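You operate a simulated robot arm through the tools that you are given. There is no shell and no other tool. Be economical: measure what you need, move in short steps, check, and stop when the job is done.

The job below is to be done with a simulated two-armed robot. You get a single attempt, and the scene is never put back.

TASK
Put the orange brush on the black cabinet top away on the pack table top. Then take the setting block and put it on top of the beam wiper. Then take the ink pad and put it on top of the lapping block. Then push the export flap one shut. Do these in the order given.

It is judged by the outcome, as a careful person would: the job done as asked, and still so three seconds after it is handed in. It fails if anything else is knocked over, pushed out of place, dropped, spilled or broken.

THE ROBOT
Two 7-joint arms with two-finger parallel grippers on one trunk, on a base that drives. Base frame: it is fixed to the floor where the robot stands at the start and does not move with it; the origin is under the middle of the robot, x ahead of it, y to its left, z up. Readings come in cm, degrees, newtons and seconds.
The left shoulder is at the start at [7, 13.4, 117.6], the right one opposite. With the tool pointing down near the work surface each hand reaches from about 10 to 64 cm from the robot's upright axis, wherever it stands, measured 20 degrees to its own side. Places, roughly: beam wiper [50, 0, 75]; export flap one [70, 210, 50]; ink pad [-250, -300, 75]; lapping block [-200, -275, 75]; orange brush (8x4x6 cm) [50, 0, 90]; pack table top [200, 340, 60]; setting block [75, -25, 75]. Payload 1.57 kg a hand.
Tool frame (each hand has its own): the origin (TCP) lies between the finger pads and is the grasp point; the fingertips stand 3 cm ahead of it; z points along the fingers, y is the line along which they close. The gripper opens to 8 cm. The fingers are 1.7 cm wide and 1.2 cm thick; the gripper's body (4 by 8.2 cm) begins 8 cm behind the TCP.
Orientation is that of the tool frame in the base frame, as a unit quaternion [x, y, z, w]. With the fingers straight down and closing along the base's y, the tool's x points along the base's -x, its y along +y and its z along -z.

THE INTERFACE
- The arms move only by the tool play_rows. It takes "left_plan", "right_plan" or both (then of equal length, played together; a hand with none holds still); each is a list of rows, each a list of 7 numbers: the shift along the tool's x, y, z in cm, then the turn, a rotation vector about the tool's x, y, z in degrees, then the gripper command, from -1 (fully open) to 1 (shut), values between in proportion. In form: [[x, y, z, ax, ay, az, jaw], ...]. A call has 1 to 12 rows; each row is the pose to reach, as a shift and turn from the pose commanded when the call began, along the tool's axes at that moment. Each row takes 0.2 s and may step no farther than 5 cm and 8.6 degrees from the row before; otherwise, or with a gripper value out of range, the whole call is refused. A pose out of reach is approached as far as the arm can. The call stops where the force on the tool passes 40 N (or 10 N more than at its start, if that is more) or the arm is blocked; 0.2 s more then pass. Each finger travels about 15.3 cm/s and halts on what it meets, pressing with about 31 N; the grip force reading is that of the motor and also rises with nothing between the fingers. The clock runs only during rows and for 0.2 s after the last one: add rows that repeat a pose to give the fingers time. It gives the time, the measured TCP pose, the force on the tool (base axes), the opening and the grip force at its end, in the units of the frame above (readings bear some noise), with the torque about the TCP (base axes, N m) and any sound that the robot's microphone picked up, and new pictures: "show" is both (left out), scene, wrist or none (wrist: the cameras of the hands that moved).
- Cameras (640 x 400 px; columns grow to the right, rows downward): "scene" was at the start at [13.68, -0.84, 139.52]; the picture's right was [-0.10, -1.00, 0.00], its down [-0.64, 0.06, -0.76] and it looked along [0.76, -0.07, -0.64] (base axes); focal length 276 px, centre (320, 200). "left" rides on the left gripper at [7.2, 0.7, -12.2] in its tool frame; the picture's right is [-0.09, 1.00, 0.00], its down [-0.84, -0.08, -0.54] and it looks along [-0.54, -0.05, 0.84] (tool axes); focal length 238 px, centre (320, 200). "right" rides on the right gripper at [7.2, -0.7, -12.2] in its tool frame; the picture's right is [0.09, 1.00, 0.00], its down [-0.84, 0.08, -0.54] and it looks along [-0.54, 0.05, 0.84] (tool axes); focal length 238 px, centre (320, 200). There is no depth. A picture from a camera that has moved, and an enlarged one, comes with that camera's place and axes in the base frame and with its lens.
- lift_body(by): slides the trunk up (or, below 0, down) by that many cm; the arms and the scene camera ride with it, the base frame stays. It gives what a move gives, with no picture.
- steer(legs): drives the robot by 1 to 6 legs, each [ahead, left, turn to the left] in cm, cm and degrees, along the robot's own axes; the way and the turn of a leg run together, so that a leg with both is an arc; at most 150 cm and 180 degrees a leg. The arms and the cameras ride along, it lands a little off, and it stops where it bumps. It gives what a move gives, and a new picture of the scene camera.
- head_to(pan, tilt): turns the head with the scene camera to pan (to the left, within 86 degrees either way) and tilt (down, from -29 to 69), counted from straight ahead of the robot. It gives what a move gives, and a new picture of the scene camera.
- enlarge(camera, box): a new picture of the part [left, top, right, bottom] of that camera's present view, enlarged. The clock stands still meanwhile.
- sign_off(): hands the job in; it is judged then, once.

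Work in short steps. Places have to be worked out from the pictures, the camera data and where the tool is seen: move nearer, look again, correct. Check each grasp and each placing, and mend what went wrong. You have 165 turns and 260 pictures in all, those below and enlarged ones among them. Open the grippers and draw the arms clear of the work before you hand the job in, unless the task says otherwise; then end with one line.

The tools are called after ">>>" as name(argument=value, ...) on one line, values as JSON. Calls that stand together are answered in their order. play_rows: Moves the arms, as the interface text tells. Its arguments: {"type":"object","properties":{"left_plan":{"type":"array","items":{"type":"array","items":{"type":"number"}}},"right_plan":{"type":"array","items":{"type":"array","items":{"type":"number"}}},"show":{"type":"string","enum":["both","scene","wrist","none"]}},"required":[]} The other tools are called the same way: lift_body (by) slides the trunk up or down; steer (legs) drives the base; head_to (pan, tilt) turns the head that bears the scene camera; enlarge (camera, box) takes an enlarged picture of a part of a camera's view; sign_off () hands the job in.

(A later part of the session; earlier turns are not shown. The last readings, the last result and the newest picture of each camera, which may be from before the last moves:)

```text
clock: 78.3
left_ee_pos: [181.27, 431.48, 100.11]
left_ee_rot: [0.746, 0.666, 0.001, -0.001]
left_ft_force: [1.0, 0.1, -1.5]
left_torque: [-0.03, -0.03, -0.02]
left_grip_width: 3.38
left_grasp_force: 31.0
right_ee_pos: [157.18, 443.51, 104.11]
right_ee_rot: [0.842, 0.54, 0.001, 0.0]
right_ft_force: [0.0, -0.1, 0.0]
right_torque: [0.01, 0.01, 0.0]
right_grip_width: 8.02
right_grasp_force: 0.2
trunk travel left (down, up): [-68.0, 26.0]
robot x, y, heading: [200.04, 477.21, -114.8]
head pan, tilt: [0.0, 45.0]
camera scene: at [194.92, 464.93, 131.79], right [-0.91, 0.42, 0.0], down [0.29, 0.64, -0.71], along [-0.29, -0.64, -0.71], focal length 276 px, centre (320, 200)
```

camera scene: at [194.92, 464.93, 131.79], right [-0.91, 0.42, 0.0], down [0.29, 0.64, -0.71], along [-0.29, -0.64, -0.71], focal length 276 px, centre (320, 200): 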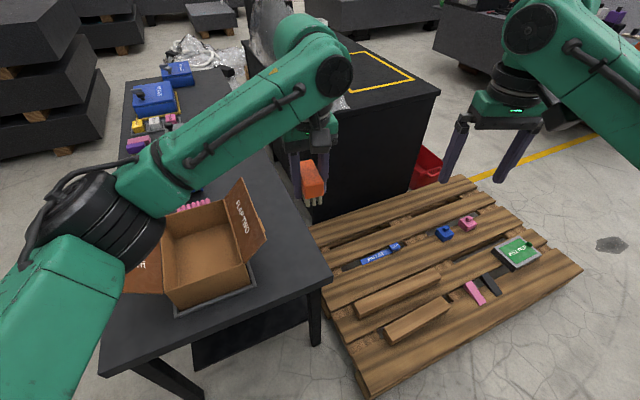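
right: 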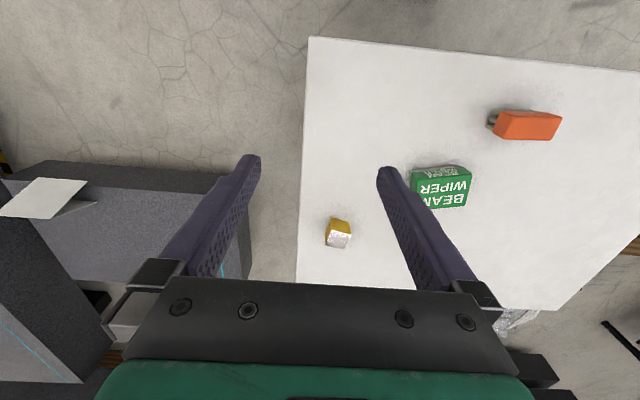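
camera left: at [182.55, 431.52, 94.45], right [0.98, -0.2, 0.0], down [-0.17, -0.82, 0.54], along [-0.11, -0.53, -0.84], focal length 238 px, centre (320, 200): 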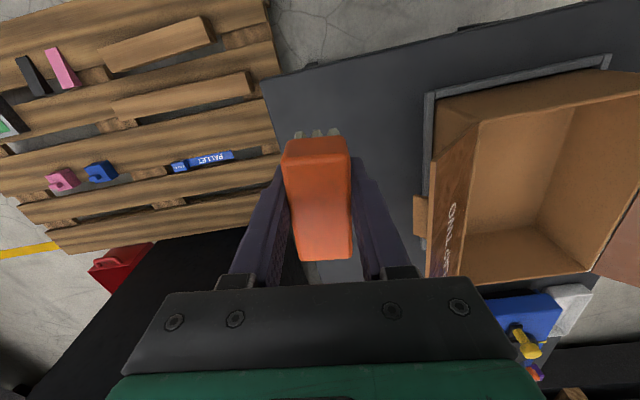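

Next I'll move the hand over (178.5, 422.5), descend to z≈69, and check.

>>> play_rows(left_plan=[[-4.6, -0.9, 0, 0, 0, 0, 1], [-9.3, -1.8, 0, 0, 0, 0, 1], [-9.3, -1.8, 4.5, 0, 0, 0, 1], [-9.3, -1.8, 9, 0, 0, 0, 1], [-9.3, -1.8, 13.5, 0, 0, 0, 1], [-9.3, -1.8, 18, 0, 0, 0, 1], [-9.3, -1.8, 22.5, 0, 0, 0, 1], [-9.3, -1.8, 27, 0, 0, 0, 1], [-9.3, -1.8, 31, 0, 0, 0, 1]], show="both")

```text
clock: 80.3
left_ee_pos: [179.95, 424.31, 72.17]
left_ee_rot: [0.746, 0.666, 0.0, -0.001]
left_ft_force: [0.0, 1.1, -1.4]
left_torque: [-0.02, -0.02, -0.01]
left_grip_width: 3.34
left_grasp_force: 31.0
left hand out of reach, approached as far as the arm can: row 2, 7, 8, 9
right_ee_pos: [157.1, 443.6, 104.17]
right_ee_rot: [0.842, 0.54, 0.0, 0.001]
right_ft_force: [0.6, 0.4, -0.2]
right_torque: [0.02, 0.01, -0.01]
right_grip_width: 8.0
right_grasp_force: 0.1
trunk travel left (down, up): [-68.0, 26.0]
robot x, y, heading: [199.96, 476.81, -114.7]
head pan, tilt: [0.0, 45.0]
camera scene: at [194.95, 465.05, 131.81], right [-0.91, 0.42, 0.0], down [0.29, 0.64, -0.71], along [-0.29, -0.64, -0.71], focal length 276 px, centre (320, 200)
camera left: at [181.45, 431.28, 84.33], right [0.98, -0.21, 0.0], down [-0.17, -0.82, 0.54], along [-0.11, -0.53, -0.84], focal length 238 px, centre (320, 200)
```

scene: 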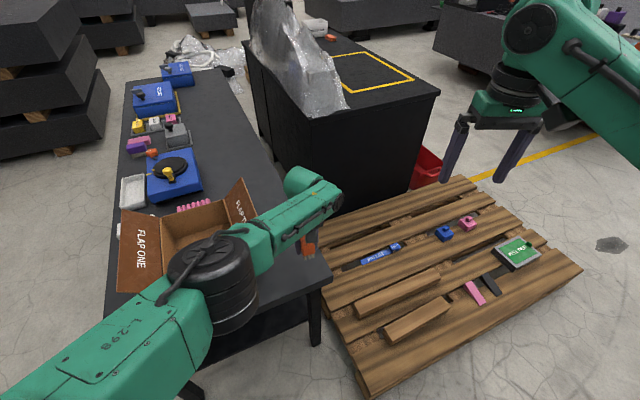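
left: 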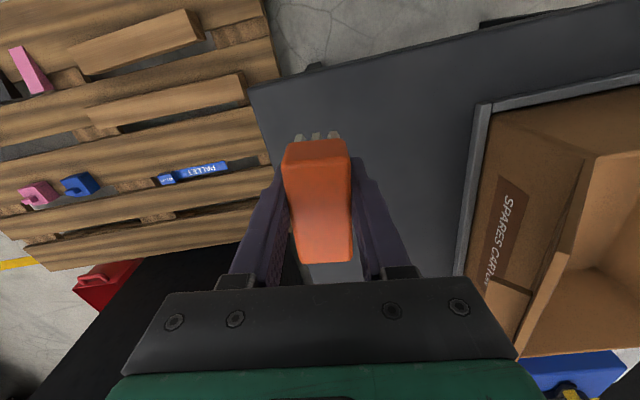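

The hand is at its reach limit over a good spot; the brush spans y≈420.7–428 and the table edge is at 429.3. I'll lower the trunk 6 cm and check the forearm's clearance from the flap.

>>> lift_body(by=-6)

>>> play_rows(left_plan=[[0, 0, 0, 0, 0, 0, 1]], show="both")

>>> enlarge(camera="scene", box=[160, 170, 360, 300])

```text
clock: 81.3
left_ee_pos: [180.06, 424.22, 66.22]
left_ee_rot: [0.746, 0.665, 0.001, 0.0]
left_ft_force: [-0.2, -0.4, -1.0]
left_torque: [-0.01, 0.01, -0.01]
left_grip_width: 3.36
left_grasp_force: 30.8
right_ee_pos: [157.24, 443.68, 98.09]
right_ee_rot: [0.842, 0.54, 0.0, 0.0]
right_ft_force: [-0.3, 0.2, 0.0]
right_torque: [-0.01, 0.01, 0.01]
right_grip_width: 7.99
right_grasp_force: 0.1
trunk travel left (down, up): [-62.0, 32.0]
robot x, y, heading: [200.2, 476.89, -114.6]
head pan, tilt: [0.0, 45.0]
```

```text
clock: 81.8
left_ee_pos: [180.04, 424.19, 66.2]
left_ee_rot: [0.747, 0.665, -0.001, 0.001]
left_ft_force: [0.3, -0.2, 0.2]
left_torque: [0.02, 0.0, -0.03]
left_grip_width: 3.34
left_grasp_force: 30.9
right_ee_pos: [157.12, 443.7, 98.04]
right_ee_rot: [0.841, 0.54, 0.0, 0.001]
right_ft_force: [-0.5, -0.8, 0.0]
right_torque: [-0.02, 0.02, -0.03]
right_grip_width: 7.99
right_grasp_force: 0.1
trunk travel left (down, up): [-62.0, 32.0]
robot x, y, heading: [200.23, 476.62, -114.4]
head pan, tilt: [0.0, 45.0]
camera scene: at [194.92, 465.07, 125.81], right [-0.91, 0.42, 0.0], down [0.29, 0.64, -0.71], along [-0.29, -0.64, -0.71], focal length 276 px, centre (320, 200)
camera left: at [181.42, 431.28, 78.39], right [0.98, -0.21, 0.0], down [-0.17, -0.82, 0.54], along [-0.11, -0.53, -0.84], focal length 238 px, centre (320, 200)
```

scene: 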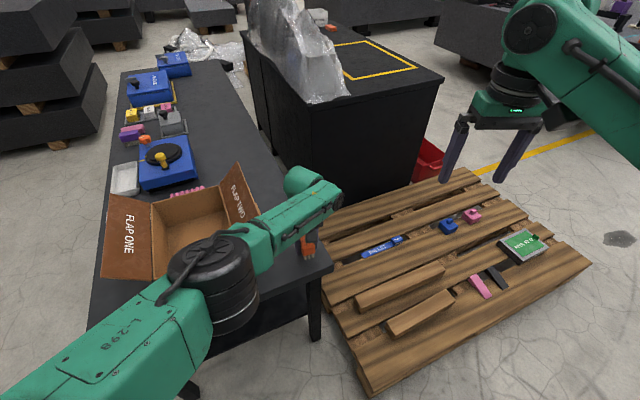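
left: 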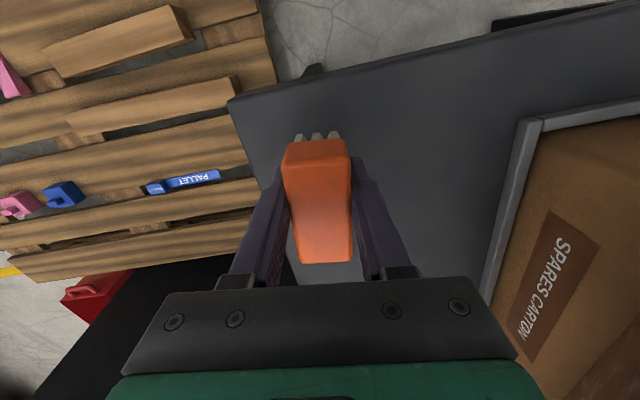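

```text
3.08 times, centred on (260, 235) of scene
camera zoom: at [194.92, 465.07, 125.81], right [-0.91, 0.42, 0.0], down [0.29, 0.64, -0.71], along [-0.29, -0.64, -0.71], focal length 850 px, centre (505, 92)
```

zoom: 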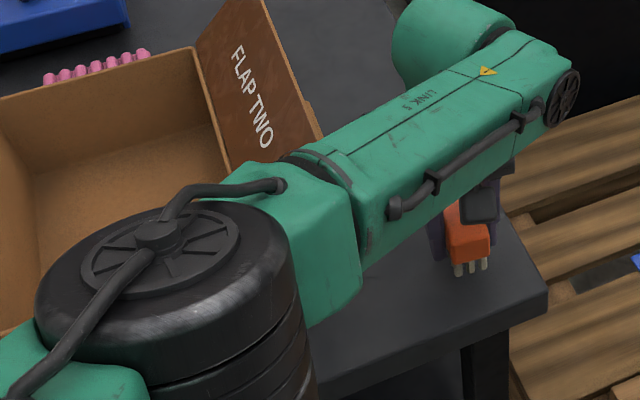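

The flap tip clears the forearm by roughly 8 cm. I'll lower the trunk another 4 cm, then ease down with the arm until contact.

>>> lift_body(by=-4)

>>> play_rows(left_plan=[[-1, 0, 0, 0, 0, 0, 1], [-1, 0, 0.5, 0, 0, 0, 1], [-1, 0, 1, 0, 0, 0, 1]], show="wrist")

```text
clock: 82.6
left_ee_pos: [179.81, 424.05, 62.9]
left_ee_rot: [0.747, 0.665, -0.008, 0.004]
left_ft_force: [1.8, 5.1, 20.2]
left_torque: [0.5, -0.43, 0.0]
left_grip_width: 3.36
left_grasp_force: 30.6
right_ee_pos: [157.32, 443.79, 94.21]
right_ee_rot: [0.842, 0.54, -0.002, 0.0]
right_ft_force: [-0.3, 0.0, 0.4]
right_torque: [0.03, -0.01, -0.01]
right_grip_width: 8.01
right_grasp_force: 0.1
trunk travel left (down, up): [-58.0, 36.0]
robot x, y, heading: [200.22, 476.98, -114.6]
head pan, tilt: [0.0, 45.0]
stopped: the force on the tool passed its limit at 42 N (the readings are from after the stop); the commanded pose is now the measured one
```

```text
clock: 83.4
left_ee_pos: [179.81, 424.03, 63.06]
left_ee_rot: [0.747, 0.665, -0.008, 0.005]
left_ft_force: [-1.9, -0.9, 30.1]
left_torque: [0.36, -0.44, 0.01]
left_grip_width: 3.31
left_grasp_force: 30.8
left hand out of reach, approached as far as the arm can: row 1, 2, 3
right_ee_pos: [157.26, 443.94, 94.28]
right_ee_rot: [0.841, 0.54, -0.002, 0.001]
right_ft_force: [0.2, 0.9, -0.6]
right_torque: [0.01, -0.01, 0.0]
right_grip_width: 8.0
right_grasp_force: 0.0
trunk travel left (down, up): [-58.0, 36.0]
robot x, y, heading: [199.88, 477.06, -114.7]
head pan, tilt: [0.0, 45.0]
camera left: at [181.36, 431.27, 75.08], right [0.98, -0.21, 0.0], down [-0.17, -0.81, 0.56], along [-0.12, -0.55, -0.83], focal length 238 px, centre (320, 200)
```

left: 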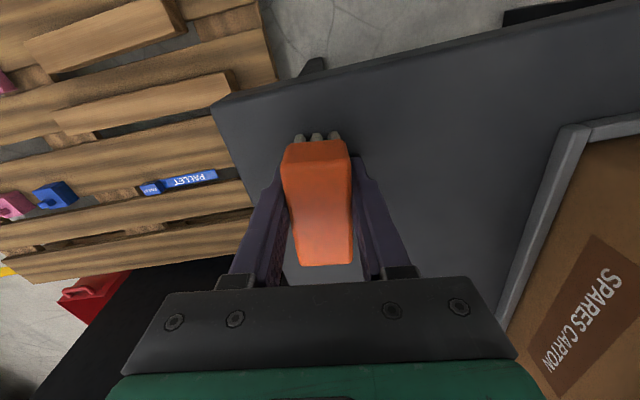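

Contact came at TCP z≈63 with the brush fully on the table, about 1.6 cm in from the end edge. I'll relieve the pressure, open, and lift away.

>>> play_rows(left_plan=[[0, 0, -0.2, 0, 0, 0, 1], [0, 0, -0.3, 0, 0, 0, 0.2], [0, 0, -0.3, 0, 0, 0, -0.5], [0, 0, -0.3, 0, 0, 0, -0.5], [0, 0, -2, 0, 0, 0, -0.5], [0, 0, -5, 0, 0, 0, -0.5], [0, 0, -9, 0, 0, 0, -0.5]], show="both")

```text
clock: 85.0
left_ee_pos: [180.0, 423.81, 71.66]
left_ee_rot: [0.747, 0.665, -0.006, 0.005]
left_ft_force: [-0.3, -0.2, -0.5]
left_torque: [-0.01, -0.01, 0.01]
left_grip_width: 6.0
left_grasp_force: 0.0
right_ee_pos: [157.21, 443.62, 94.21]
right_ee_rot: [0.841, 0.541, 0.0, 0.0]
right_ft_force: [0.2, -0.4, -0.4]
right_torque: [0.02, -0.02, 0.02]
right_grip_width: 8.01
right_grasp_force: 0.1
trunk travel left (down, up): [-58.0, 36.0]
robot x, y, heading: [199.96, 477.25, -114.4]
head pan, tilt: [0.0, 45.0]
camera scene: at [194.96, 465.1, 121.81], right [-0.91, 0.42, 0.0], down [0.29, 0.64, -0.71], along [-0.29, -0.64, -0.71], focal length 276 px, centre (320, 200)
camera left: at [181.53, 430.97, 83.76], right [0.98, -0.21, 0.0], down [-0.17, -0.81, 0.55], along [-0.11, -0.54, -0.83], focal length 238 px, centre (320, 200)
```

scene: 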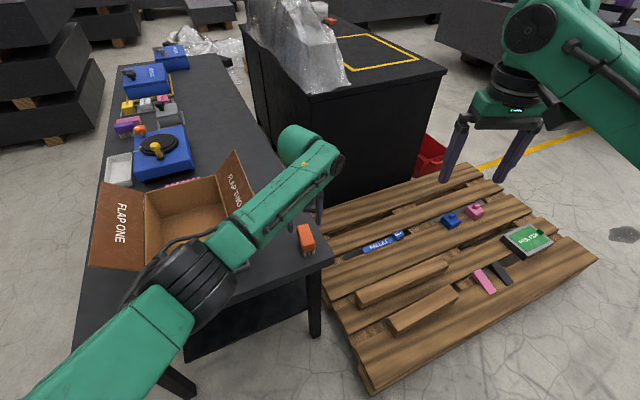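
left: 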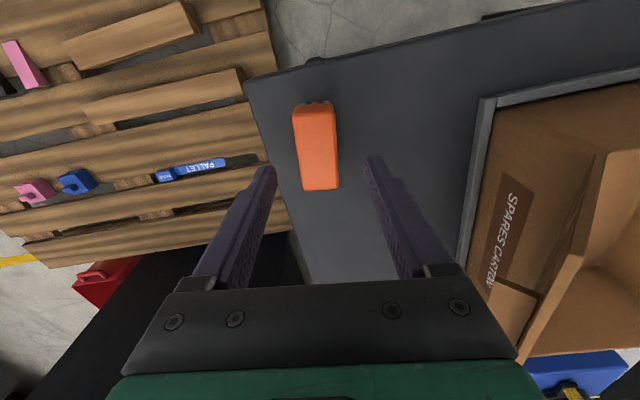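

The brush stands on the pack table. I'll raise the trunk, back off, and return the way I came.

>>> lift_body(by=25)

>>> steer(legs=[[-28, -12, 0], [0, 0, 114.6]])

```text
clock: 87.6
left_ee_pos: [180.02, 423.75, 96.72]
left_ee_rot: [0.747, 0.665, -0.006, 0.004]
left_ft_force: [-0.3, -0.1, 0.5]
left_torque: [0.03, 0.04, 0.03]
left_grip_width: 5.99
left_grasp_force: 0.0
right_ee_pos: [157.23, 443.65, 119.15]
right_ee_rot: [0.841, 0.54, 0.0, 0.0]
right_ft_force: [-0.8, -0.7, -0.2]
right_torque: [0.0, 0.02, -0.01]
right_grip_width: 7.99
right_grasp_force: 0.0
trunk travel left (down, up): [-83.0, 11.0]
robot x, y, heading: [200.25, 476.67, -114.8]
head pan, tilt: [0.0, 45.0]
```

```text
clock: 94.5
left_ee_pos: [257.62, 511.42, 96.56]
left_ee_rot: [-0.164, 0.986, -0.001, 0.008]
left_ft_force: [0.1, -0.1, -0.1]
left_torque: [-0.02, 0.03, 0.0]
left_grip_width: 6.01
left_grasp_force: 0.1
right_ee_pos: [249.51, 482.19, 119.06]
right_ee_rot: [-0.008, 1.0, 0.0, 0.0]
right_ft_force: [-0.4, -0.2, -0.4]
right_torque: [0.03, 0.04, 0.0]
right_grip_width: 7.98
right_grasp_force: 0.1
trunk travel left (down, up): [-83.0, 11.0]
robot x, y, heading: [200.92, 506.53, 1.1]
head pan, tilt: [0.0, 45.0]
camera scene: at [214.08, 506.84, 146.82], right [0.02, -1.0, 0.0], down [-0.71, -0.01, -0.71], along [0.71, 0.01, -0.71], focal length 276 px, centre (320, 200)
```

scene: 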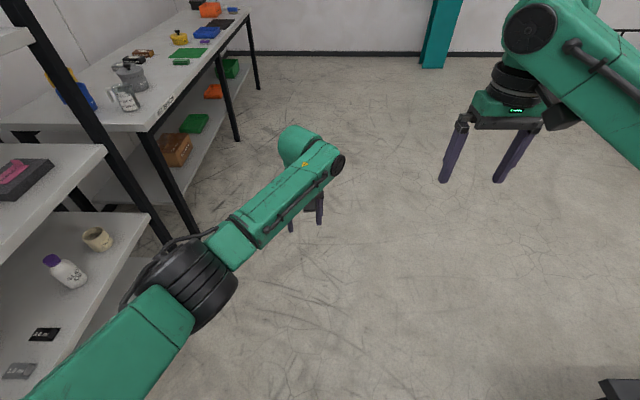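

I'll fold the left arm back to its starting pose, then drive back along the corridor.

>>> play_rows(left_plan=[[1.3, 2.8, -3, 0, 0, 4, -1], [2.7, 5.6, -6, 0, 0, 8, -1], [4.1, 8.4, -9, 0, 0, 12, -1], [5.5, 11.2, -12, 0, 0, 16, -1], [6.8, 14, -15, 0, 0, 19, -1]], show="none")

>>> steer(legs=[[0, 0, -1.1], [-110, 0, 0], [-95, 0, 0], [0, -20, 0]])

```text
clock: 95.7
left_ee_pos: [245.94, 522.61, 111.79]
left_ee_rot: [0.001, 1.0, 0.001, 0.006]
left_ft_force: [-0.7, -0.3, -0.4]
left_torque: [-0.02, -0.03, -0.03]
left_grip_width: 8.01
left_grasp_force: 0.0
right_ee_pos: [249.35, 482.3, 119.29]
right_ee_rot: [-0.008, 1.0, -0.001, 0.001]
right_ft_force: [-0.7, 0.1, 1.2]
right_torque: [-0.01, -0.03, 0.01]
right_grip_width: 7.98
right_grasp_force: 0.0
trunk travel left (down, up): [-83.0, 11.0]
robot x, y, heading: [200.6, 506.9, 1.1]
head pan, tilt: [0.0, 45.0]
```

```text
clock: 107.2
left_ee_pos: [44.74, 505.19, 111.73]
left_ee_rot: [0.028, 1.0, -0.001, 0.007]
left_ft_force: [0.3, 0.4, 0.4]
left_torque: [-0.02, 0.0, -0.01]
left_grip_width: 7.98
left_grasp_force: 0.0
right_ee_pos: [45.84, 464.83, 119.18]
right_ee_rot: [0.018, 1.0, -0.001, 0.0]
right_ft_force: [-0.4, 0.4, 0.0]
right_torque: [-0.04, -0.01, 0.02]
right_grip_width: 7.99
right_grasp_force: 0.0
trunk travel left (down, up): [-83.0, 11.0]
robot x, y, heading: [-1.42, 491.33, -2.1]
head pan, tilt: [0.0, 45.0]
camera scene: at [11.85, 491.39, 146.82], right [-0.04, -1.0, 0.0], down [-0.71, 0.02, -0.71], along [0.71, -0.03, -0.71], focal length 276 px, centre (320, 200)
```

scene: 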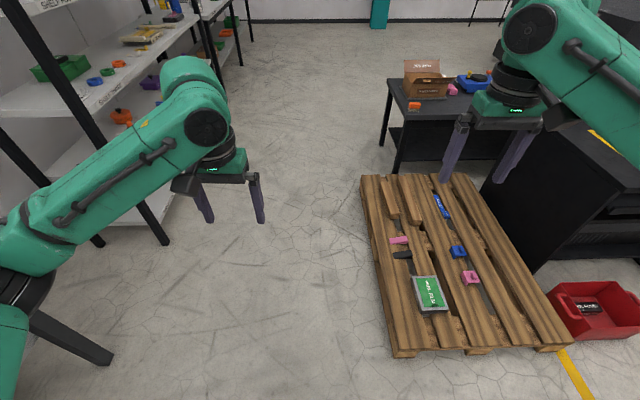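

The brush is still standing on the pack table. I'll drive back south toward the black cabinet.

>>> steer(legs=[[3, 0, 2.1], [0, -140, 0], [0, -140, 0], [0, -110, 0]])

```text
clock: 126.4
left_ee_pos: [38.2, 115.83, 111.82]
left_ee_rot: [0.029, 1.0, 0.001, 0.007]
left_ft_force: [0.5, 0.7, 0.2]
left_torque: [0.03, 0.0, 0.01]
left_grip_width: 8.0
left_grasp_force: 0.0
right_ee_pos: [39.03, 75.4, 119.19]
right_ee_rot: [0.019, 1.0, 0.0, 0.0]
right_ft_force: [-0.3, 0.2, -0.1]
right_torque: [0.01, -0.01, 0.0]
right_grip_width: 7.99
right_grasp_force: 0.1
trunk travel left (down, up): [-83.0, 11.0]
robot x, y, heading: [-8.13, 102.39, -2.3]
head pan, tilt: [0.0, 45.0]
camera scene: at [5.1, 101.97, 146.82], right [-0.04, -1.0, 0.0], down [-0.71, 0.03, -0.71], along [0.71, -0.03, -0.71], focal length 276 px, centre (320, 200)
```

scene: 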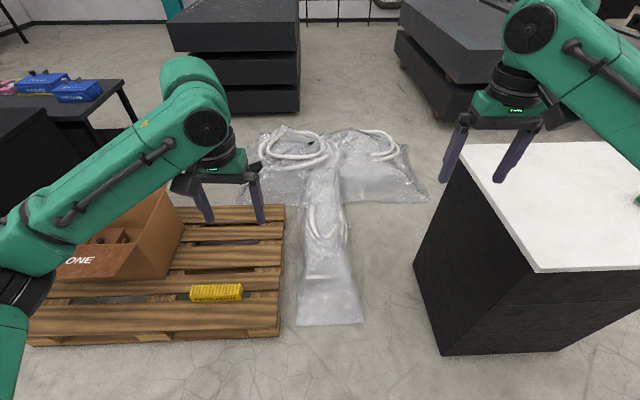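

I'll correct heading and x, then sidestep back in front of the cabinet.

>>> steer(legs=[[14, 0, 2.5], [0, -98, 0]])

>>> lift_body(by=-8)

```text
clock: 132.5
left_ee_pos: [51.45, 18.35, 111.87]
left_ee_rot: [0.018, 1.0, 0.001, 0.007]
left_ft_force: [0.5, 1.0, 0.5]
left_torque: [0.0, 0.03, 0.0]
left_grip_width: 7.99
left_grasp_force: 0.0
right_ee_pos: [53.61, -22.01, 119.21]
right_ee_rot: [0.008, 1.0, 0.0, 0.0]
right_ft_force: [-0.5, 0.4, 0.0]
right_torque: [0.0, 0.02, 0.0]
right_grip_width: 8.01
right_grasp_force: 0.0
trunk travel left (down, up): [-83.0, 11.0]
robot x, y, heading: [5.46, 3.98, -0.9]
head pan, tilt: [0.0, 45.0]
camera scene: at [18.82, 3.72, 146.82], right [-0.02, -1.0, 0.0], down [-0.71, 0.01, -0.71], along [0.71, -0.01, -0.71], focal length 276 px, centre (320, 200)
```

scene: 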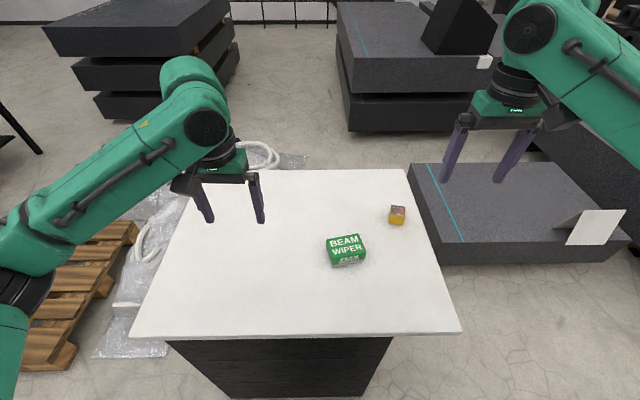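

```text
clock: 133.6
left_ee_pos: [51.42, 18.24, 103.72]
left_ee_rot: [0.018, 1.0, 0.001, 0.008]
left_ft_force: [-0.7, 0.2, -1.5]
left_torque: [-0.03, -0.01, -0.02]
left_grip_width: 8.0
left_grasp_force: 0.2
right_ee_pos: [53.5, -22.1, 111.14]
right_ee_rot: [0.008, 1.0, 0.0, 0.001]
right_ft_force: [-0.1, -0.4, 0.2]
right_torque: [0.03, -0.05, 0.0]
right_grip_width: 7.99
right_grasp_force: 0.1
trunk travel left (down, up): [-75.0, 19.0]
robot x, y, heading: [5.75, 3.9, -0.7]
head pan, tilt: [0.0, 45.0]
```

I'll edge forward 6 cm so the right hand can reach the setting block, then take close views of block and wiper.

>>> steer(legs=[[6, -2, 0.7]])

>>> enlarge(camera="scene", box=[300, 180, 460, 280])

>>> play_rows(right_plan=[[-2, -1, 0, 0, 0, 0, -1]], show="wrist")

```text
clock: 134.6
left_ee_pos: [56.77, 16.99, 103.88]
left_ee_rot: [0.011, 1.0, 0.001, 0.008]
left_ft_force: [-0.5, 0.0, -1.1]
left_torque: [-0.04, -0.02, -0.02]
left_grip_width: 8.0
left_grasp_force: 0.1
right_ee_pos: [59.22, -23.34, 111.44]
right_ee_rot: [0.001, 1.0, -0.001, 0.003]
right_ft_force: [-0.7, -0.6, 0.3]
right_torque: [0.04, -0.02, 0.0]
right_grip_width: 8.01
right_grasp_force: 0.1
trunk travel left (down, up): [-75.0, 19.0]
robot x, y, heading: [11.34, 1.97, -0.1]
head pan, tilt: [0.0, 45.0]
camera scene: at [24.23, 1.87, 138.87], right [0.0, -1.0, 0.0], down [-0.7, 0.0, -0.71], along [0.71, 0.0, -0.7], focal length 276 px, centre (320, 200)
```

scene: 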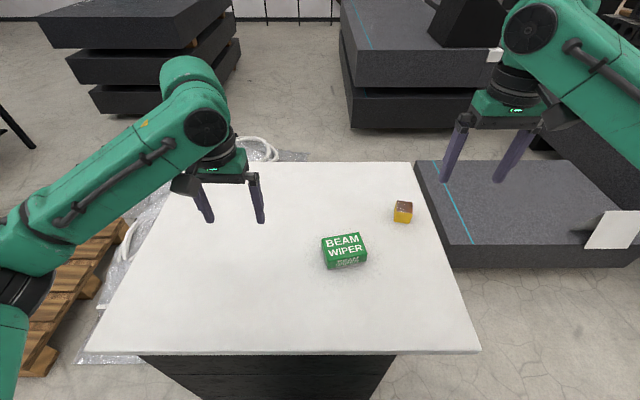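

```text
4.00 times, centred on (380, 230) of scene
camera zoom: at [24.23, 1.87, 138.87], right [0.0, -1.0, 0.0], down [-0.7, 0.0, -0.71], along [0.71, 0.0, -0.7], focal length 1105 px, centre (80, 80)
```

zoom: 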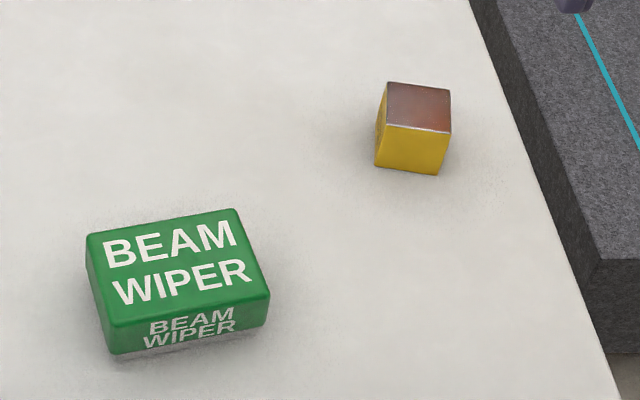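

```text
clock: 135.0
left_ee_pos: [56.99, 16.92, 103.91]
left_ee_rot: [0.01, 1.0, 0.0, 0.007]
left_ft_force: [-0.8, 0.1, 0.2]
left_torque: [-0.01, -0.03, -0.01]
left_grip_width: 7.98
left_grasp_force: 0.1
right_ee_pos: [61.69, -24.56, 111.21]
right_ee_rot: [0.0, 1.0, -0.001, 0.0]
right_ft_force: [-0.1, 0.0, 0.7]
right_torque: [0.02, 0.02, -0.02]
right_grip_width: 8.0
right_grasp_force: 0.1
trunk travel left (down, up): [-75.0, 19.0]
robot x, y, heading: [11.15, 1.56, -0.1]
head pan, tilt: [0.0, 45.0]
camera right: at [54.31, -25.35, 123.16], right [-0.09, 1.0, 0.0], down [0.84, 0.08, 0.54], along [0.54, 0.05, -0.84], focal length 238 px, centre (320, 200)
```

right: 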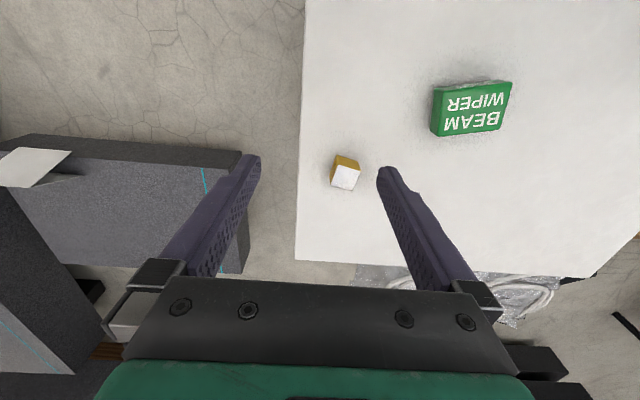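

The setting block is a 4 cm cube, centred near (72.7, −19.6) and turned about 11°. The wiper top is centred near (60.2, −3.6). I'll nudge the base forward 3 cm and bring the right hand above the block.

>>> steer(legs=[[3, 0, 0]])

>>> play_rows(right_plan=[[-2, 1.2, 2, 0, 0, 4, -1], [-4, 2.5, 5, 0, 0, 8, -1], [-6, 3.8, 9, 0, 0, 11, -1], [-8, 5, 13, 0, 0, 11, -1], [-8, 5, 14, 0, 0, 11, -1]], show="both")

```text
clock: 135.9
left_ee_pos: [59.68, 16.85, 104.21]
left_ee_rot: [0.011, 1.0, 0.001, 0.01]
left_ft_force: [-0.6, -0.1, -0.5]
left_torque: [0.0, -0.04, 0.0]
left_grip_width: 8.01
left_grasp_force: 0.0
right_ee_pos: [64.05, -24.54, 111.4]
right_ee_rot: [0.0, 1.0, -0.001, 0.003]
right_ft_force: [-0.2, 1.2, 0.0]
right_torque: [0.01, -0.06, 0.01]
right_grip_width: 8.02
right_grasp_force: 0.0
trunk travel left (down, up): [-75.0, 19.0]
robot x, y, heading: [14.15, 1.4, -0.3]
head pan, tilt: [0.0, 45.0]
camera scene: at [27.07, 1.72, 138.89], right [0.0, -1.0, 0.0], down [-0.7, 0.0, -0.71], along [0.71, 0.0, -0.7], focal length 276 px, centre (320, 200)
```

scene: 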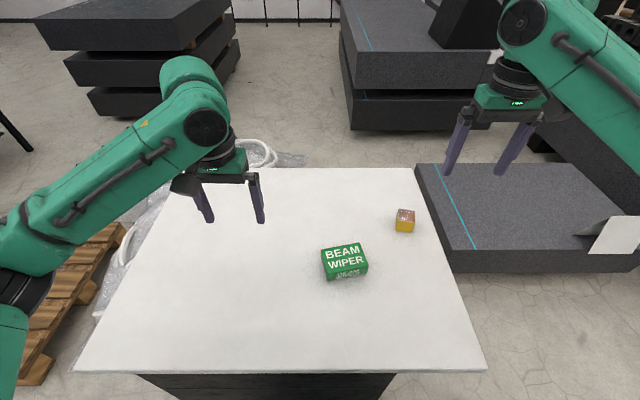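

```text
clock: 137.1
left_ee_pos: [60.04, 16.69, 103.92]
left_ee_rot: [0.01, 1.0, 0.001, 0.007]
left_ft_force: [0.1, -0.4, -0.3]
left_torque: [-0.04, -0.01, -0.02]
left_grip_width: 7.99
left_grasp_force: 0.0
right_ee_pos: [72.68, -19.75, 97.0]
right_ee_rot: [0.096, 0.995, 0.0, 0.002]
right_ft_force: [0.1, 0.1, -0.4]
right_torque: [-0.01, 0.01, 0.01]
right_grip_width: 7.97
right_grasp_force: 0.0
trunk travel left (down, up): [-75.0, 19.0]
robot x, y, heading: [14.47, 1.46, -0.4]
head pan, tilt: [0.0, 45.0]
camera scene: at [27.63, 1.65, 138.83], right [0.0, -1.0, 0.0], down [-0.71, 0.0, -0.71], along [0.71, 0.0, -0.71], focal length 276 px, centre (320, 200)
camera right: at [65.42, -19.04, 109.0], right [0.1, 0.99, 0.0], down [0.83, -0.09, 0.54], along [0.54, -0.05, -0.84], focal length 238 px, centre (320, 200)
```

scene: 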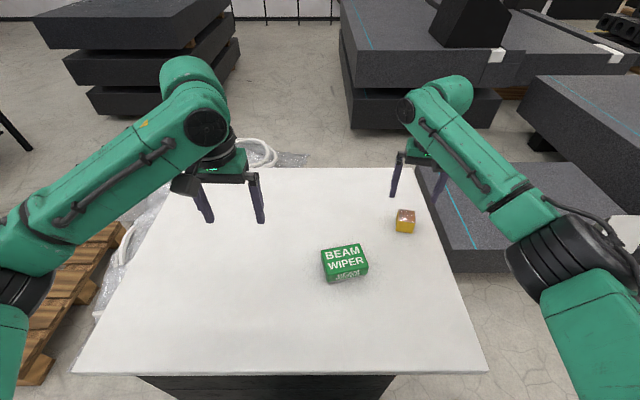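
right: 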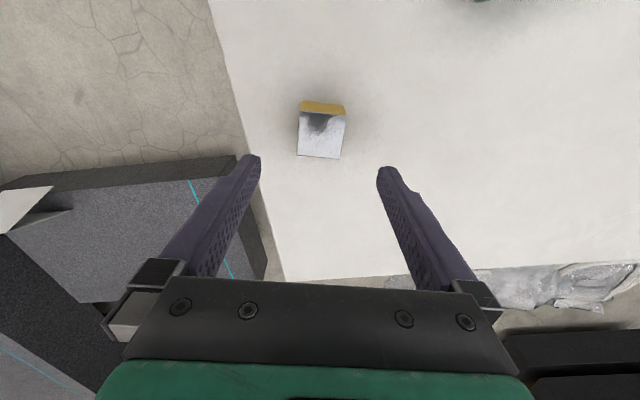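

Block top is centred at about (72.0, −19.5). I'll descend to z≈88.2 and grip.

>>> play_rows(right_plan=[[0.7, 0.1, 4, 0, 0, 0, -1], [0.7, 0.1, 7, 0, 0, 0, -1], [0.7, 0.1, 8.8, 0, 0, 0, -1], [0.7, 0.1, 8.8, 0, 0, 0, 1], [0.7, 0.1, 8.8, 0, 0, 0, 1], [0.7, 0.1, 8.8, 0, 0, 0, 1]], show="wrist")

```text
clock: 138.5
left_ee_pos: [60.22, 16.73, 103.75]
left_ee_rot: [0.011, 1.0, 0.001, 0.008]
left_ft_force: [0.2, -0.8, -0.3]
left_torque: [0.03, 0.0, 0.0]
left_grip_width: 8.0
left_grasp_force: 0.0
right_ee_pos: [72.05, -19.37, 88.33]
right_ee_rot: [0.097, 0.995, 0.0, 0.001]
right_ft_force: [1.5, -1.4, 0.2]
right_torque: [-0.08, -0.09, -0.01]
right_grip_width: 4.0
right_grasp_force: 30.9
trunk travel left (down, up): [-75.0, 19.0]
robot x, y, heading: [13.98, 1.79, -0.2]
head pan, tilt: [0.0, 45.0]
camera right: at [64.84, -18.72, 100.34], right [0.1, 0.99, 0.0], down [0.84, -0.08, 0.54], along [0.54, -0.05, -0.84], focal length 238 px, centre (320, 200)
```

right: 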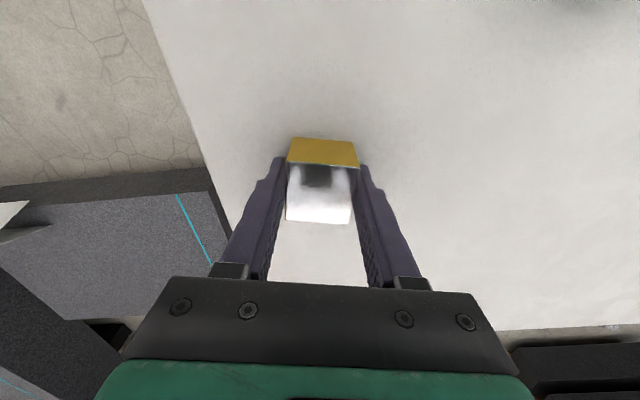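

Gripped, 4.0 cm wide. I'll lift, move over the wiper turning about −25° to line up with it, and pull the left hand out of the way.

>>> play_rows(right_plan=[[0, 0, -4, 0, 0, 0, 1], [0, 0, -8, 0, 0, 0, 1], [0, 0, -12, 0, 0, 0, 1], [3, 2.7, -13, 0, 0, -5, 1], [6, 5.4, -13, 0, 0, -10, 1], [9, 8.1, -13, 0, 0, -15, 1], [12, 10.8, -13, 0, 0, -20, 1], [14.6, 13.2, -13, 0, 0, -25, 1], [14.6, 13.2, -13, 0, 0, -25, 1]], left_plan=[[3, 2, -1, 0, 0, 0, -1], [6, 4, -2, 0, 0, 0, -1], [9, 6, -3, 0, 0, 0, -1], [12, 8, -4, 0, 0, 0, -1], [14, 9, -4, 0, 0, 0, -1], [14, 9, -4, 0, 0, 0, -1], [14, 9, -4, 0, 0, 0, -1], [14, 9, -4, 0, 0, 0, -1], [14, 9, -4, 0, 0, 0, -1]], show="both")

```text
clock: 140.5
left_ee_pos: [46.38, 25.9, 107.55]
left_ee_rot: [0.01, 1.0, 0.002, 0.007]
left_ft_force: [0.5, -0.4, -0.1]
left_torque: [-0.01, 0.0, -0.02]
left_grip_width: 8.01
left_grasp_force: 0.0
right_ee_pos: [60.18, -3.51, 101.2]
right_ee_rot: [-0.122, 0.993, 0.0, 0.001]
right_ft_force: [-0.6, -0.2, -5.6]
right_torque: [0.02, 0.02, -0.01]
right_grip_width: 3.98
right_grasp_force: 31.8
trunk travel left (down, up): [-75.0, 19.0]
robot x, y, heading: [14.47, 1.66, -0.4]
head pan, tilt: [0.0, 45.0]
camera scene: at [27.86, 1.62, 138.8], right [0.0, -1.0, 0.0], down [-0.71, 0.0, -0.71], along [0.71, 0.0, -0.71], focal length 276 px, centre (320, 200)
camera right: at [53.37, -5.98, 113.25], right [-0.33, 0.94, 0.0], down [0.79, 0.28, 0.54], along [0.51, 0.18, -0.84], focal length 238 px, centre (320, 200)
camera left: at [39.03, 26.64, 119.64], right [0.11, 0.99, 0.0], down [0.83, -0.1, 0.55], along [0.55, -0.06, -0.83], focal length 238 px, centre (320, 200)
```

scene: 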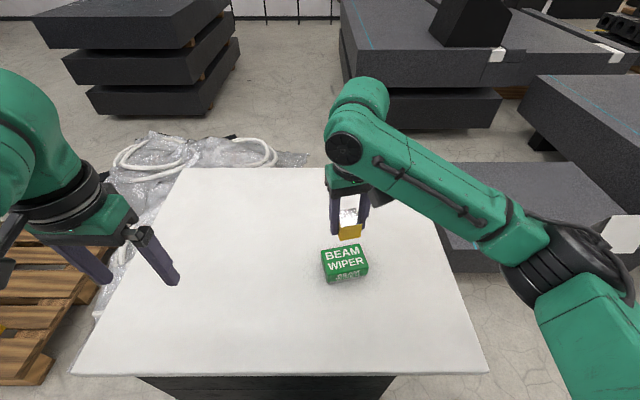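
right: 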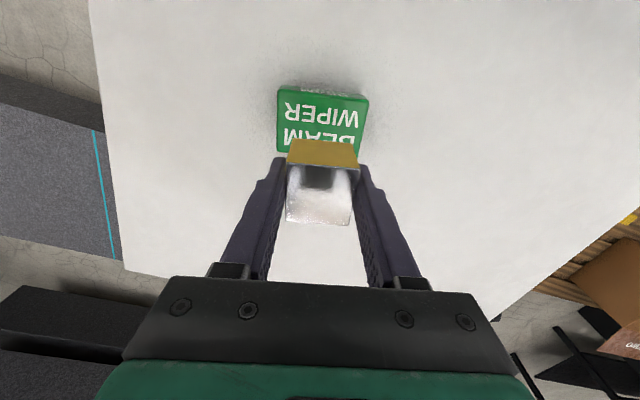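
left: 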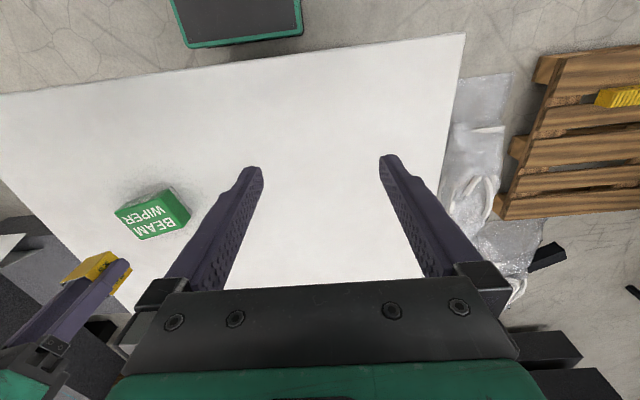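

The block is over the wiper. I'll descend to about 1.5 cm above the expected contact and look.

>>> play_rows(right_plan=[[0.2, -0.2, 4, 0, 0, 0, 1], [0.2, -0.2, 7, 0, 0, 0, 1], [0.2, -0.2, 7, 0, 0, 0, 1]], show="both")

>>> enlarge(camera="scene", box=[300, 200, 400, 290])

```text
clock: 141.3
left_ee_pos: [46.25, 25.94, 107.59]
left_ee_rot: [0.01, 1.0, 0.0, 0.007]
left_ft_force: [0.1, 0.2, -0.4]
left_torque: [0.0, 0.0, 0.0]
left_grip_width: 7.99
left_grasp_force: 0.1
right_ee_pos: [59.98, -3.79, 94.28]
right_ee_rot: [-0.121, 0.993, 0.001, 0.0]
right_ft_force: [-0.6, 0.2, -5.2]
right_torque: [0.0, 0.0, -0.02]
right_grip_width: 4.0
right_grasp_force: 30.7
trunk travel left (down, up): [-75.0, 19.0]
robot x, y, heading: [14.26, 1.52, -0.0]
head pan, tilt: [0.0, 45.0]
camera scene: at [27.75, 1.75, 138.81], right [0.0, -1.0, 0.0], down [-0.71, 0.0, -0.71], along [0.71, 0.0, -0.71], focal length 276 px, centre (320, 200)
camera right: at [53.11, -6.36, 106.26], right [-0.33, 0.94, 0.0], down [0.79, 0.28, 0.54], along [0.51, 0.18, -0.84], focal length 238 px, centre (320, 200)
```

scene: 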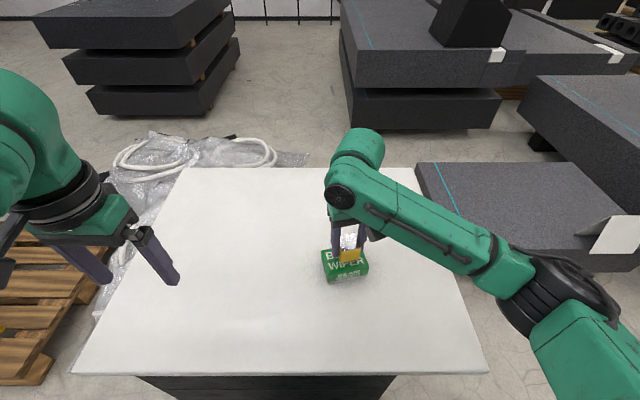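
right: 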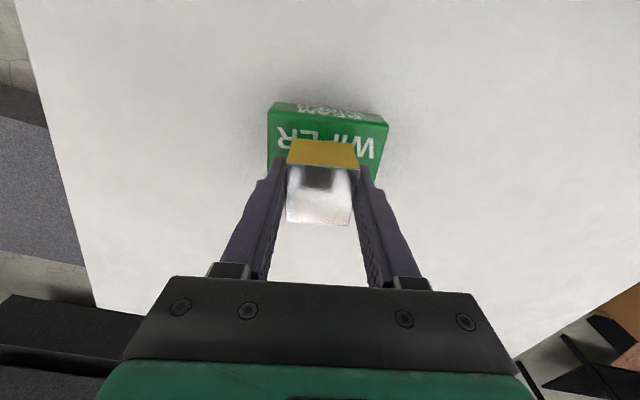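

```text
4.44 times, centred on (350, 245) of scene
camera zoom: at [27.75, 1.75, 138.81], right [0.0, -1.0, 0.0], down [-0.71, 0.0, -0.71], along [0.71, 0.0, -0.71], focal length 1227 px, centre (187, 0)
```

zoom: 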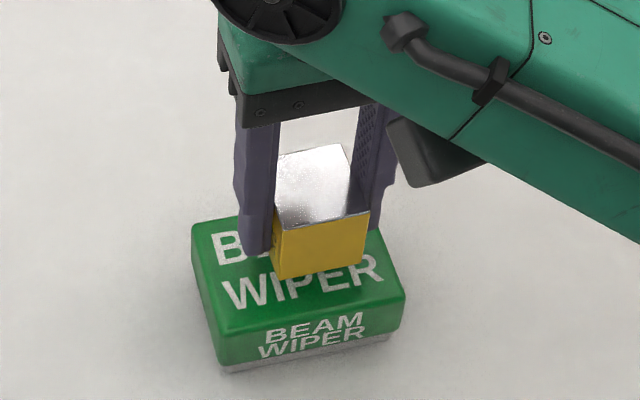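

The block sits about 0.5 cm to the right of centre and 1.5 cm up. I'll shift it and ease down until contact.

>>> play_rows(right_plan=[[0, 0.5, 0.6, 0, 0, 0, 1], [0, 0.5, 1.1, 0, 0, 0, 1], [0, 0.5, 1.4, 0, 0, 0, 1], [0, 0.5, 1.7, 0, 0, 0, 1]], show="none")

>>> enlarge(camera="scene", box=[300, 200, 400, 290])

```text
clock: 142.3
left_ee_pos: [46.27, 25.95, 107.52]
left_ee_rot: [0.01, 1.0, 0.002, 0.007]
left_ft_force: [-0.5, 0.0, 0.0]
left_torque: [0.01, 0.01, 0.0]
left_grip_width: 8.02
left_grasp_force: 0.0
right_ee_pos: [59.82, -3.4, 92.59]
right_ee_rot: [-0.121, 0.993, 0.0, 0.001]
right_ft_force: [0.2, 0.6, -4.9]
right_torque: [0.02, 0.01, 0.0]
right_grip_width: 3.98
right_grasp_force: 31.3
trunk travel left (down, up): [-75.0, 19.0]
robot x, y, heading: [14.74, 1.74, -0.3]
head pan, tilt: [0.0, 45.0]
```

```text
4.44 times, centred on (350, 245) of scene
camera zoom: at [27.79, 1.73, 138.81], right [0.0, -1.0, 0.0], down [-0.71, 0.0, -0.71], along [0.71, 0.0, -0.71], focal length 1227 px, centre (187, 0)
```

zoom: 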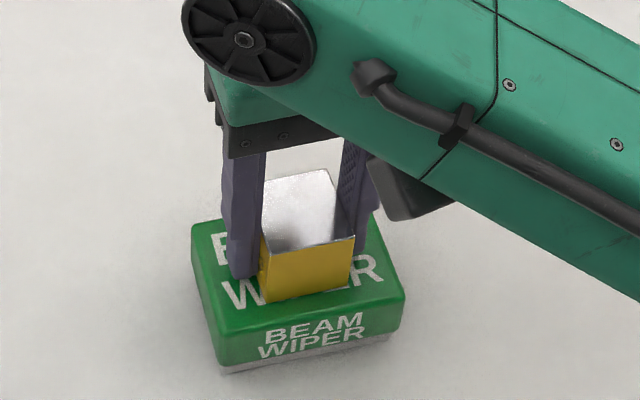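

No contact yet; I'll continue gently.

>>> play_rows(right_plan=[[0, 0, 0.3, 0, 0, 0, 1], [0, 0, 0.6, 0, 0, 0, 1], [0, 0, 0.6, 0, 0, 0, 1]], show="none")

```text
clock: 143.1
left_ee_pos: [46.03, 26.04, 107.57]
left_ee_rot: [0.01, 1.0, 0.002, 0.008]
left_ft_force: [-0.4, 0.5, -0.1]
left_torque: [0.0, 0.02, 0.01]
left_grip_width: 7.98
left_grasp_force: 0.0
right_ee_pos: [59.84, -3.39, 92.28]
right_ee_rot: [-0.12, 0.993, 0.0, 0.005]
right_ft_force: [5.5, -0.5, 26.5]
right_torque: [-0.04, 0.08, 0.01]
right_grip_width: 3.93
right_grasp_force: 30.7
trunk travel left (down, up): [-75.0, 19.0]
robot x, y, heading: [14.12, 1.68, -0.2]
head pan, tilt: [0.0, 45.0]
```

Contact at z≈92.3. I'll relieve the pressure, open partway, and rise.

>>> play_rows(right_plan=[[0, 0, 0.35, 0, 0, 0, 1], [0, 0, 0.3, 0, 0, 0, 0.3], [0, 0, 0.3, 0, 0, 0, -0.3], [0, 0, 0.3, 0, 0, 0, -0.5], [0, 0, -2, 0, 0, 0, -0.5], [0, 0, -6, 0, 0, 0, -0.5], [0, 0, -10, 0, 0, 0, -0.5], [0, 0, -14, 0, 0, 0, -0.5]], show="both")

>>> enlarge(camera="scene", box=[300, 200, 400, 290])

```text
clock: 143.7
left_ee_pos: [46.04, 26.03, 107.53]
left_ee_rot: [0.011, 1.0, 0.001, 0.009]
left_ft_force: [-0.9, 0.5, 0.1]
left_torque: [0.0, 0.02, 0.01]
left_grip_width: 8.01
left_grasp_force: 0.0
right_ee_pos: [59.66, -3.37, 92.0]
right_ee_rot: [-0.121, 0.993, 0.001, 0.006]
right_ft_force: [-4.9, 0.4, 15.0]
right_torque: [-0.14, 0.5, 0.0]
right_grip_width: 3.96
right_grasp_force: 30.9
trunk travel left (down, up): [-75.0, 19.0]
robot x, y, heading: [14.38, 1.92, -0.2]
head pan, tilt: [0.0, 45.0]
stopped in row 2 (right hand): the force on the tool passed its limit at 41 N (the readings are from after the stop); the commanded pose is now the measured one
camera scene: at [27.29, 1.7, 138.82], right [0.0, -1.0, 0.0], down [-0.7, 0.0, -0.71], along [0.71, 0.0, -0.7], focal length 276 px, centre (320, 200)
camera right: at [52.76, -5.94, 104.06], right [-0.33, 0.94, 0.0], down [0.79, 0.27, 0.55], along [0.52, 0.18, -0.83], focal length 238 px, centre (320, 200)
```

scene: 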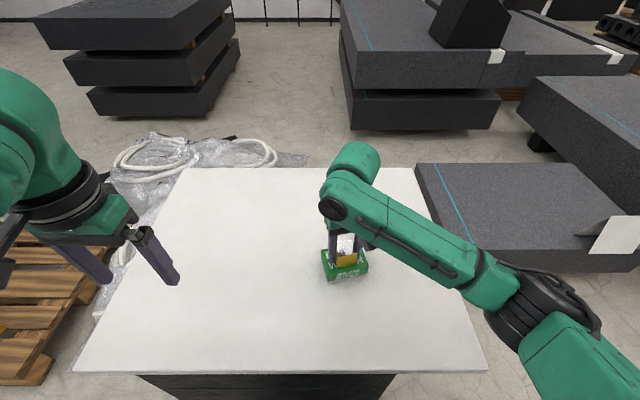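
right: 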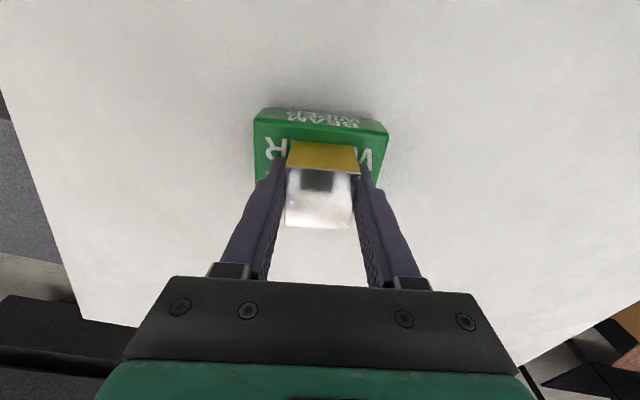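

```text
4.44 times, centred on (350, 245) of scene
camera zoom: at [27.29, 1.7, 138.82], right [0.0, -1.0, 0.0], down [-0.7, 0.0, -0.71], along [0.71, 0.0, -0.7], focal length 1227 px, centre (187, 0)
```

zoom: 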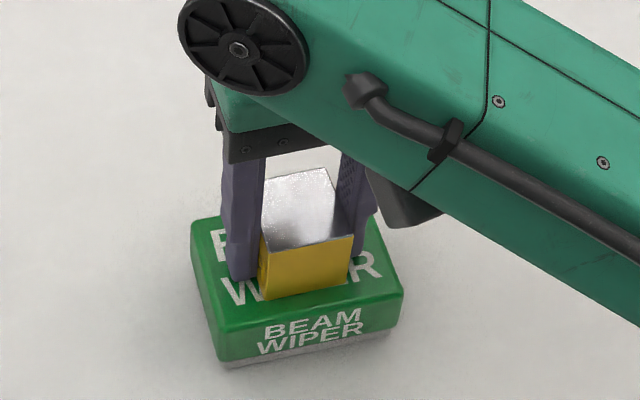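

I pressed slightly too far; the block is still flat. I'll back off a touch, then open.

>>> play_rows(right_plan=[[0, 0, -0.15, 0, 0, 0, 1], [0, 0, -0.2, 0, 0, 0, 0.3], [0, 0, -0.2, 0, 0, 0, -0.3], [0, 0, -0.2, 0, 0, 0, -0.5], [0, 0, -2, 0, 0, 0, -0.5], [0, 0, -6, 0, 0, 0, -0.5], [0, 0, -10, 0, 0, 0, -0.5], [0, 0, -14, 0, 0, 0, -0.5]], show="both")

>>> enlarge(camera="scene", box=[300, 200, 400, 290])

```text
clock: 145.4
left_ee_pos: [46.24, 26.02, 107.48]
left_ee_rot: [0.01, 1.0, 0.001, 0.006]
left_ft_force: [-0.4, 0.1, 0.5]
left_torque: [-0.02, -0.01, 0.06]
left_grip_width: 8.0
left_grasp_force: 0.1
right_ee_pos: [59.75, -3.48, 105.92]
right_ee_rot: [-0.12, 0.993, 0.001, 0.003]
right_ft_force: [0.5, -0.6, -0.2]
right_torque: [-0.02, -0.04, -0.01]
right_grip_width: 6.01
right_grasp_force: 0.0
trunk travel left (down, up): [-75.0, 19.0]
robot x, y, heading: [14.16, 1.69, -0.3]
head pan, tilt: [0.0, 45.0]
camera scene: at [27.63, 1.76, 138.82], right [0.0, -1.0, 0.0], down [-0.71, 0.0, -0.71], along [0.71, 0.0, -0.71], focal length 276 px, centre (320, 200)
camera right: at [52.75, -5.92, 117.85], right [-0.33, 0.94, 0.0], down [0.79, 0.27, 0.55], along [0.52, 0.18, -0.84], focal length 238 px, centre (320, 200)
```

scene: 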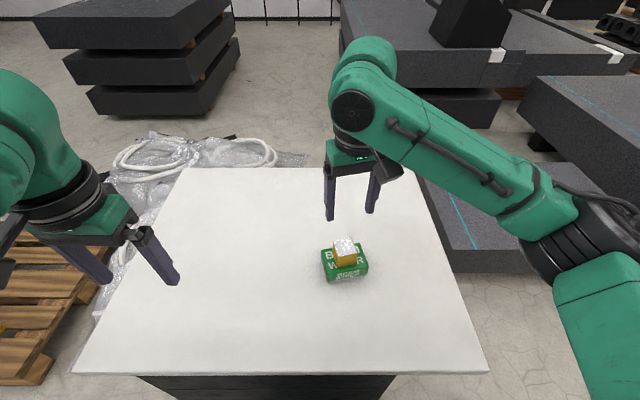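
right: 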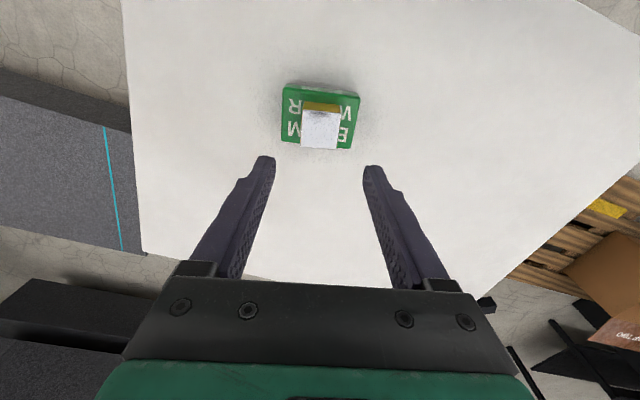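

```text
4.44 times, centred on (350, 245) of scene
camera zoom: at [27.63, 1.76, 138.82], right [0.0, -1.0, 0.0], down [-0.71, 0.0, -0.71], along [0.71, 0.0, -0.71], focal length 1227 px, centre (187, 0)
```

zoom: 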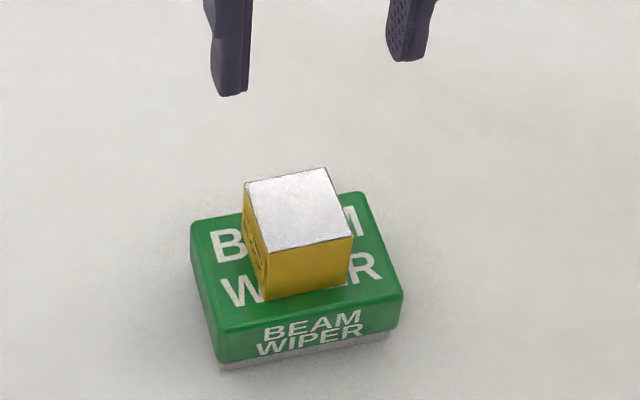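

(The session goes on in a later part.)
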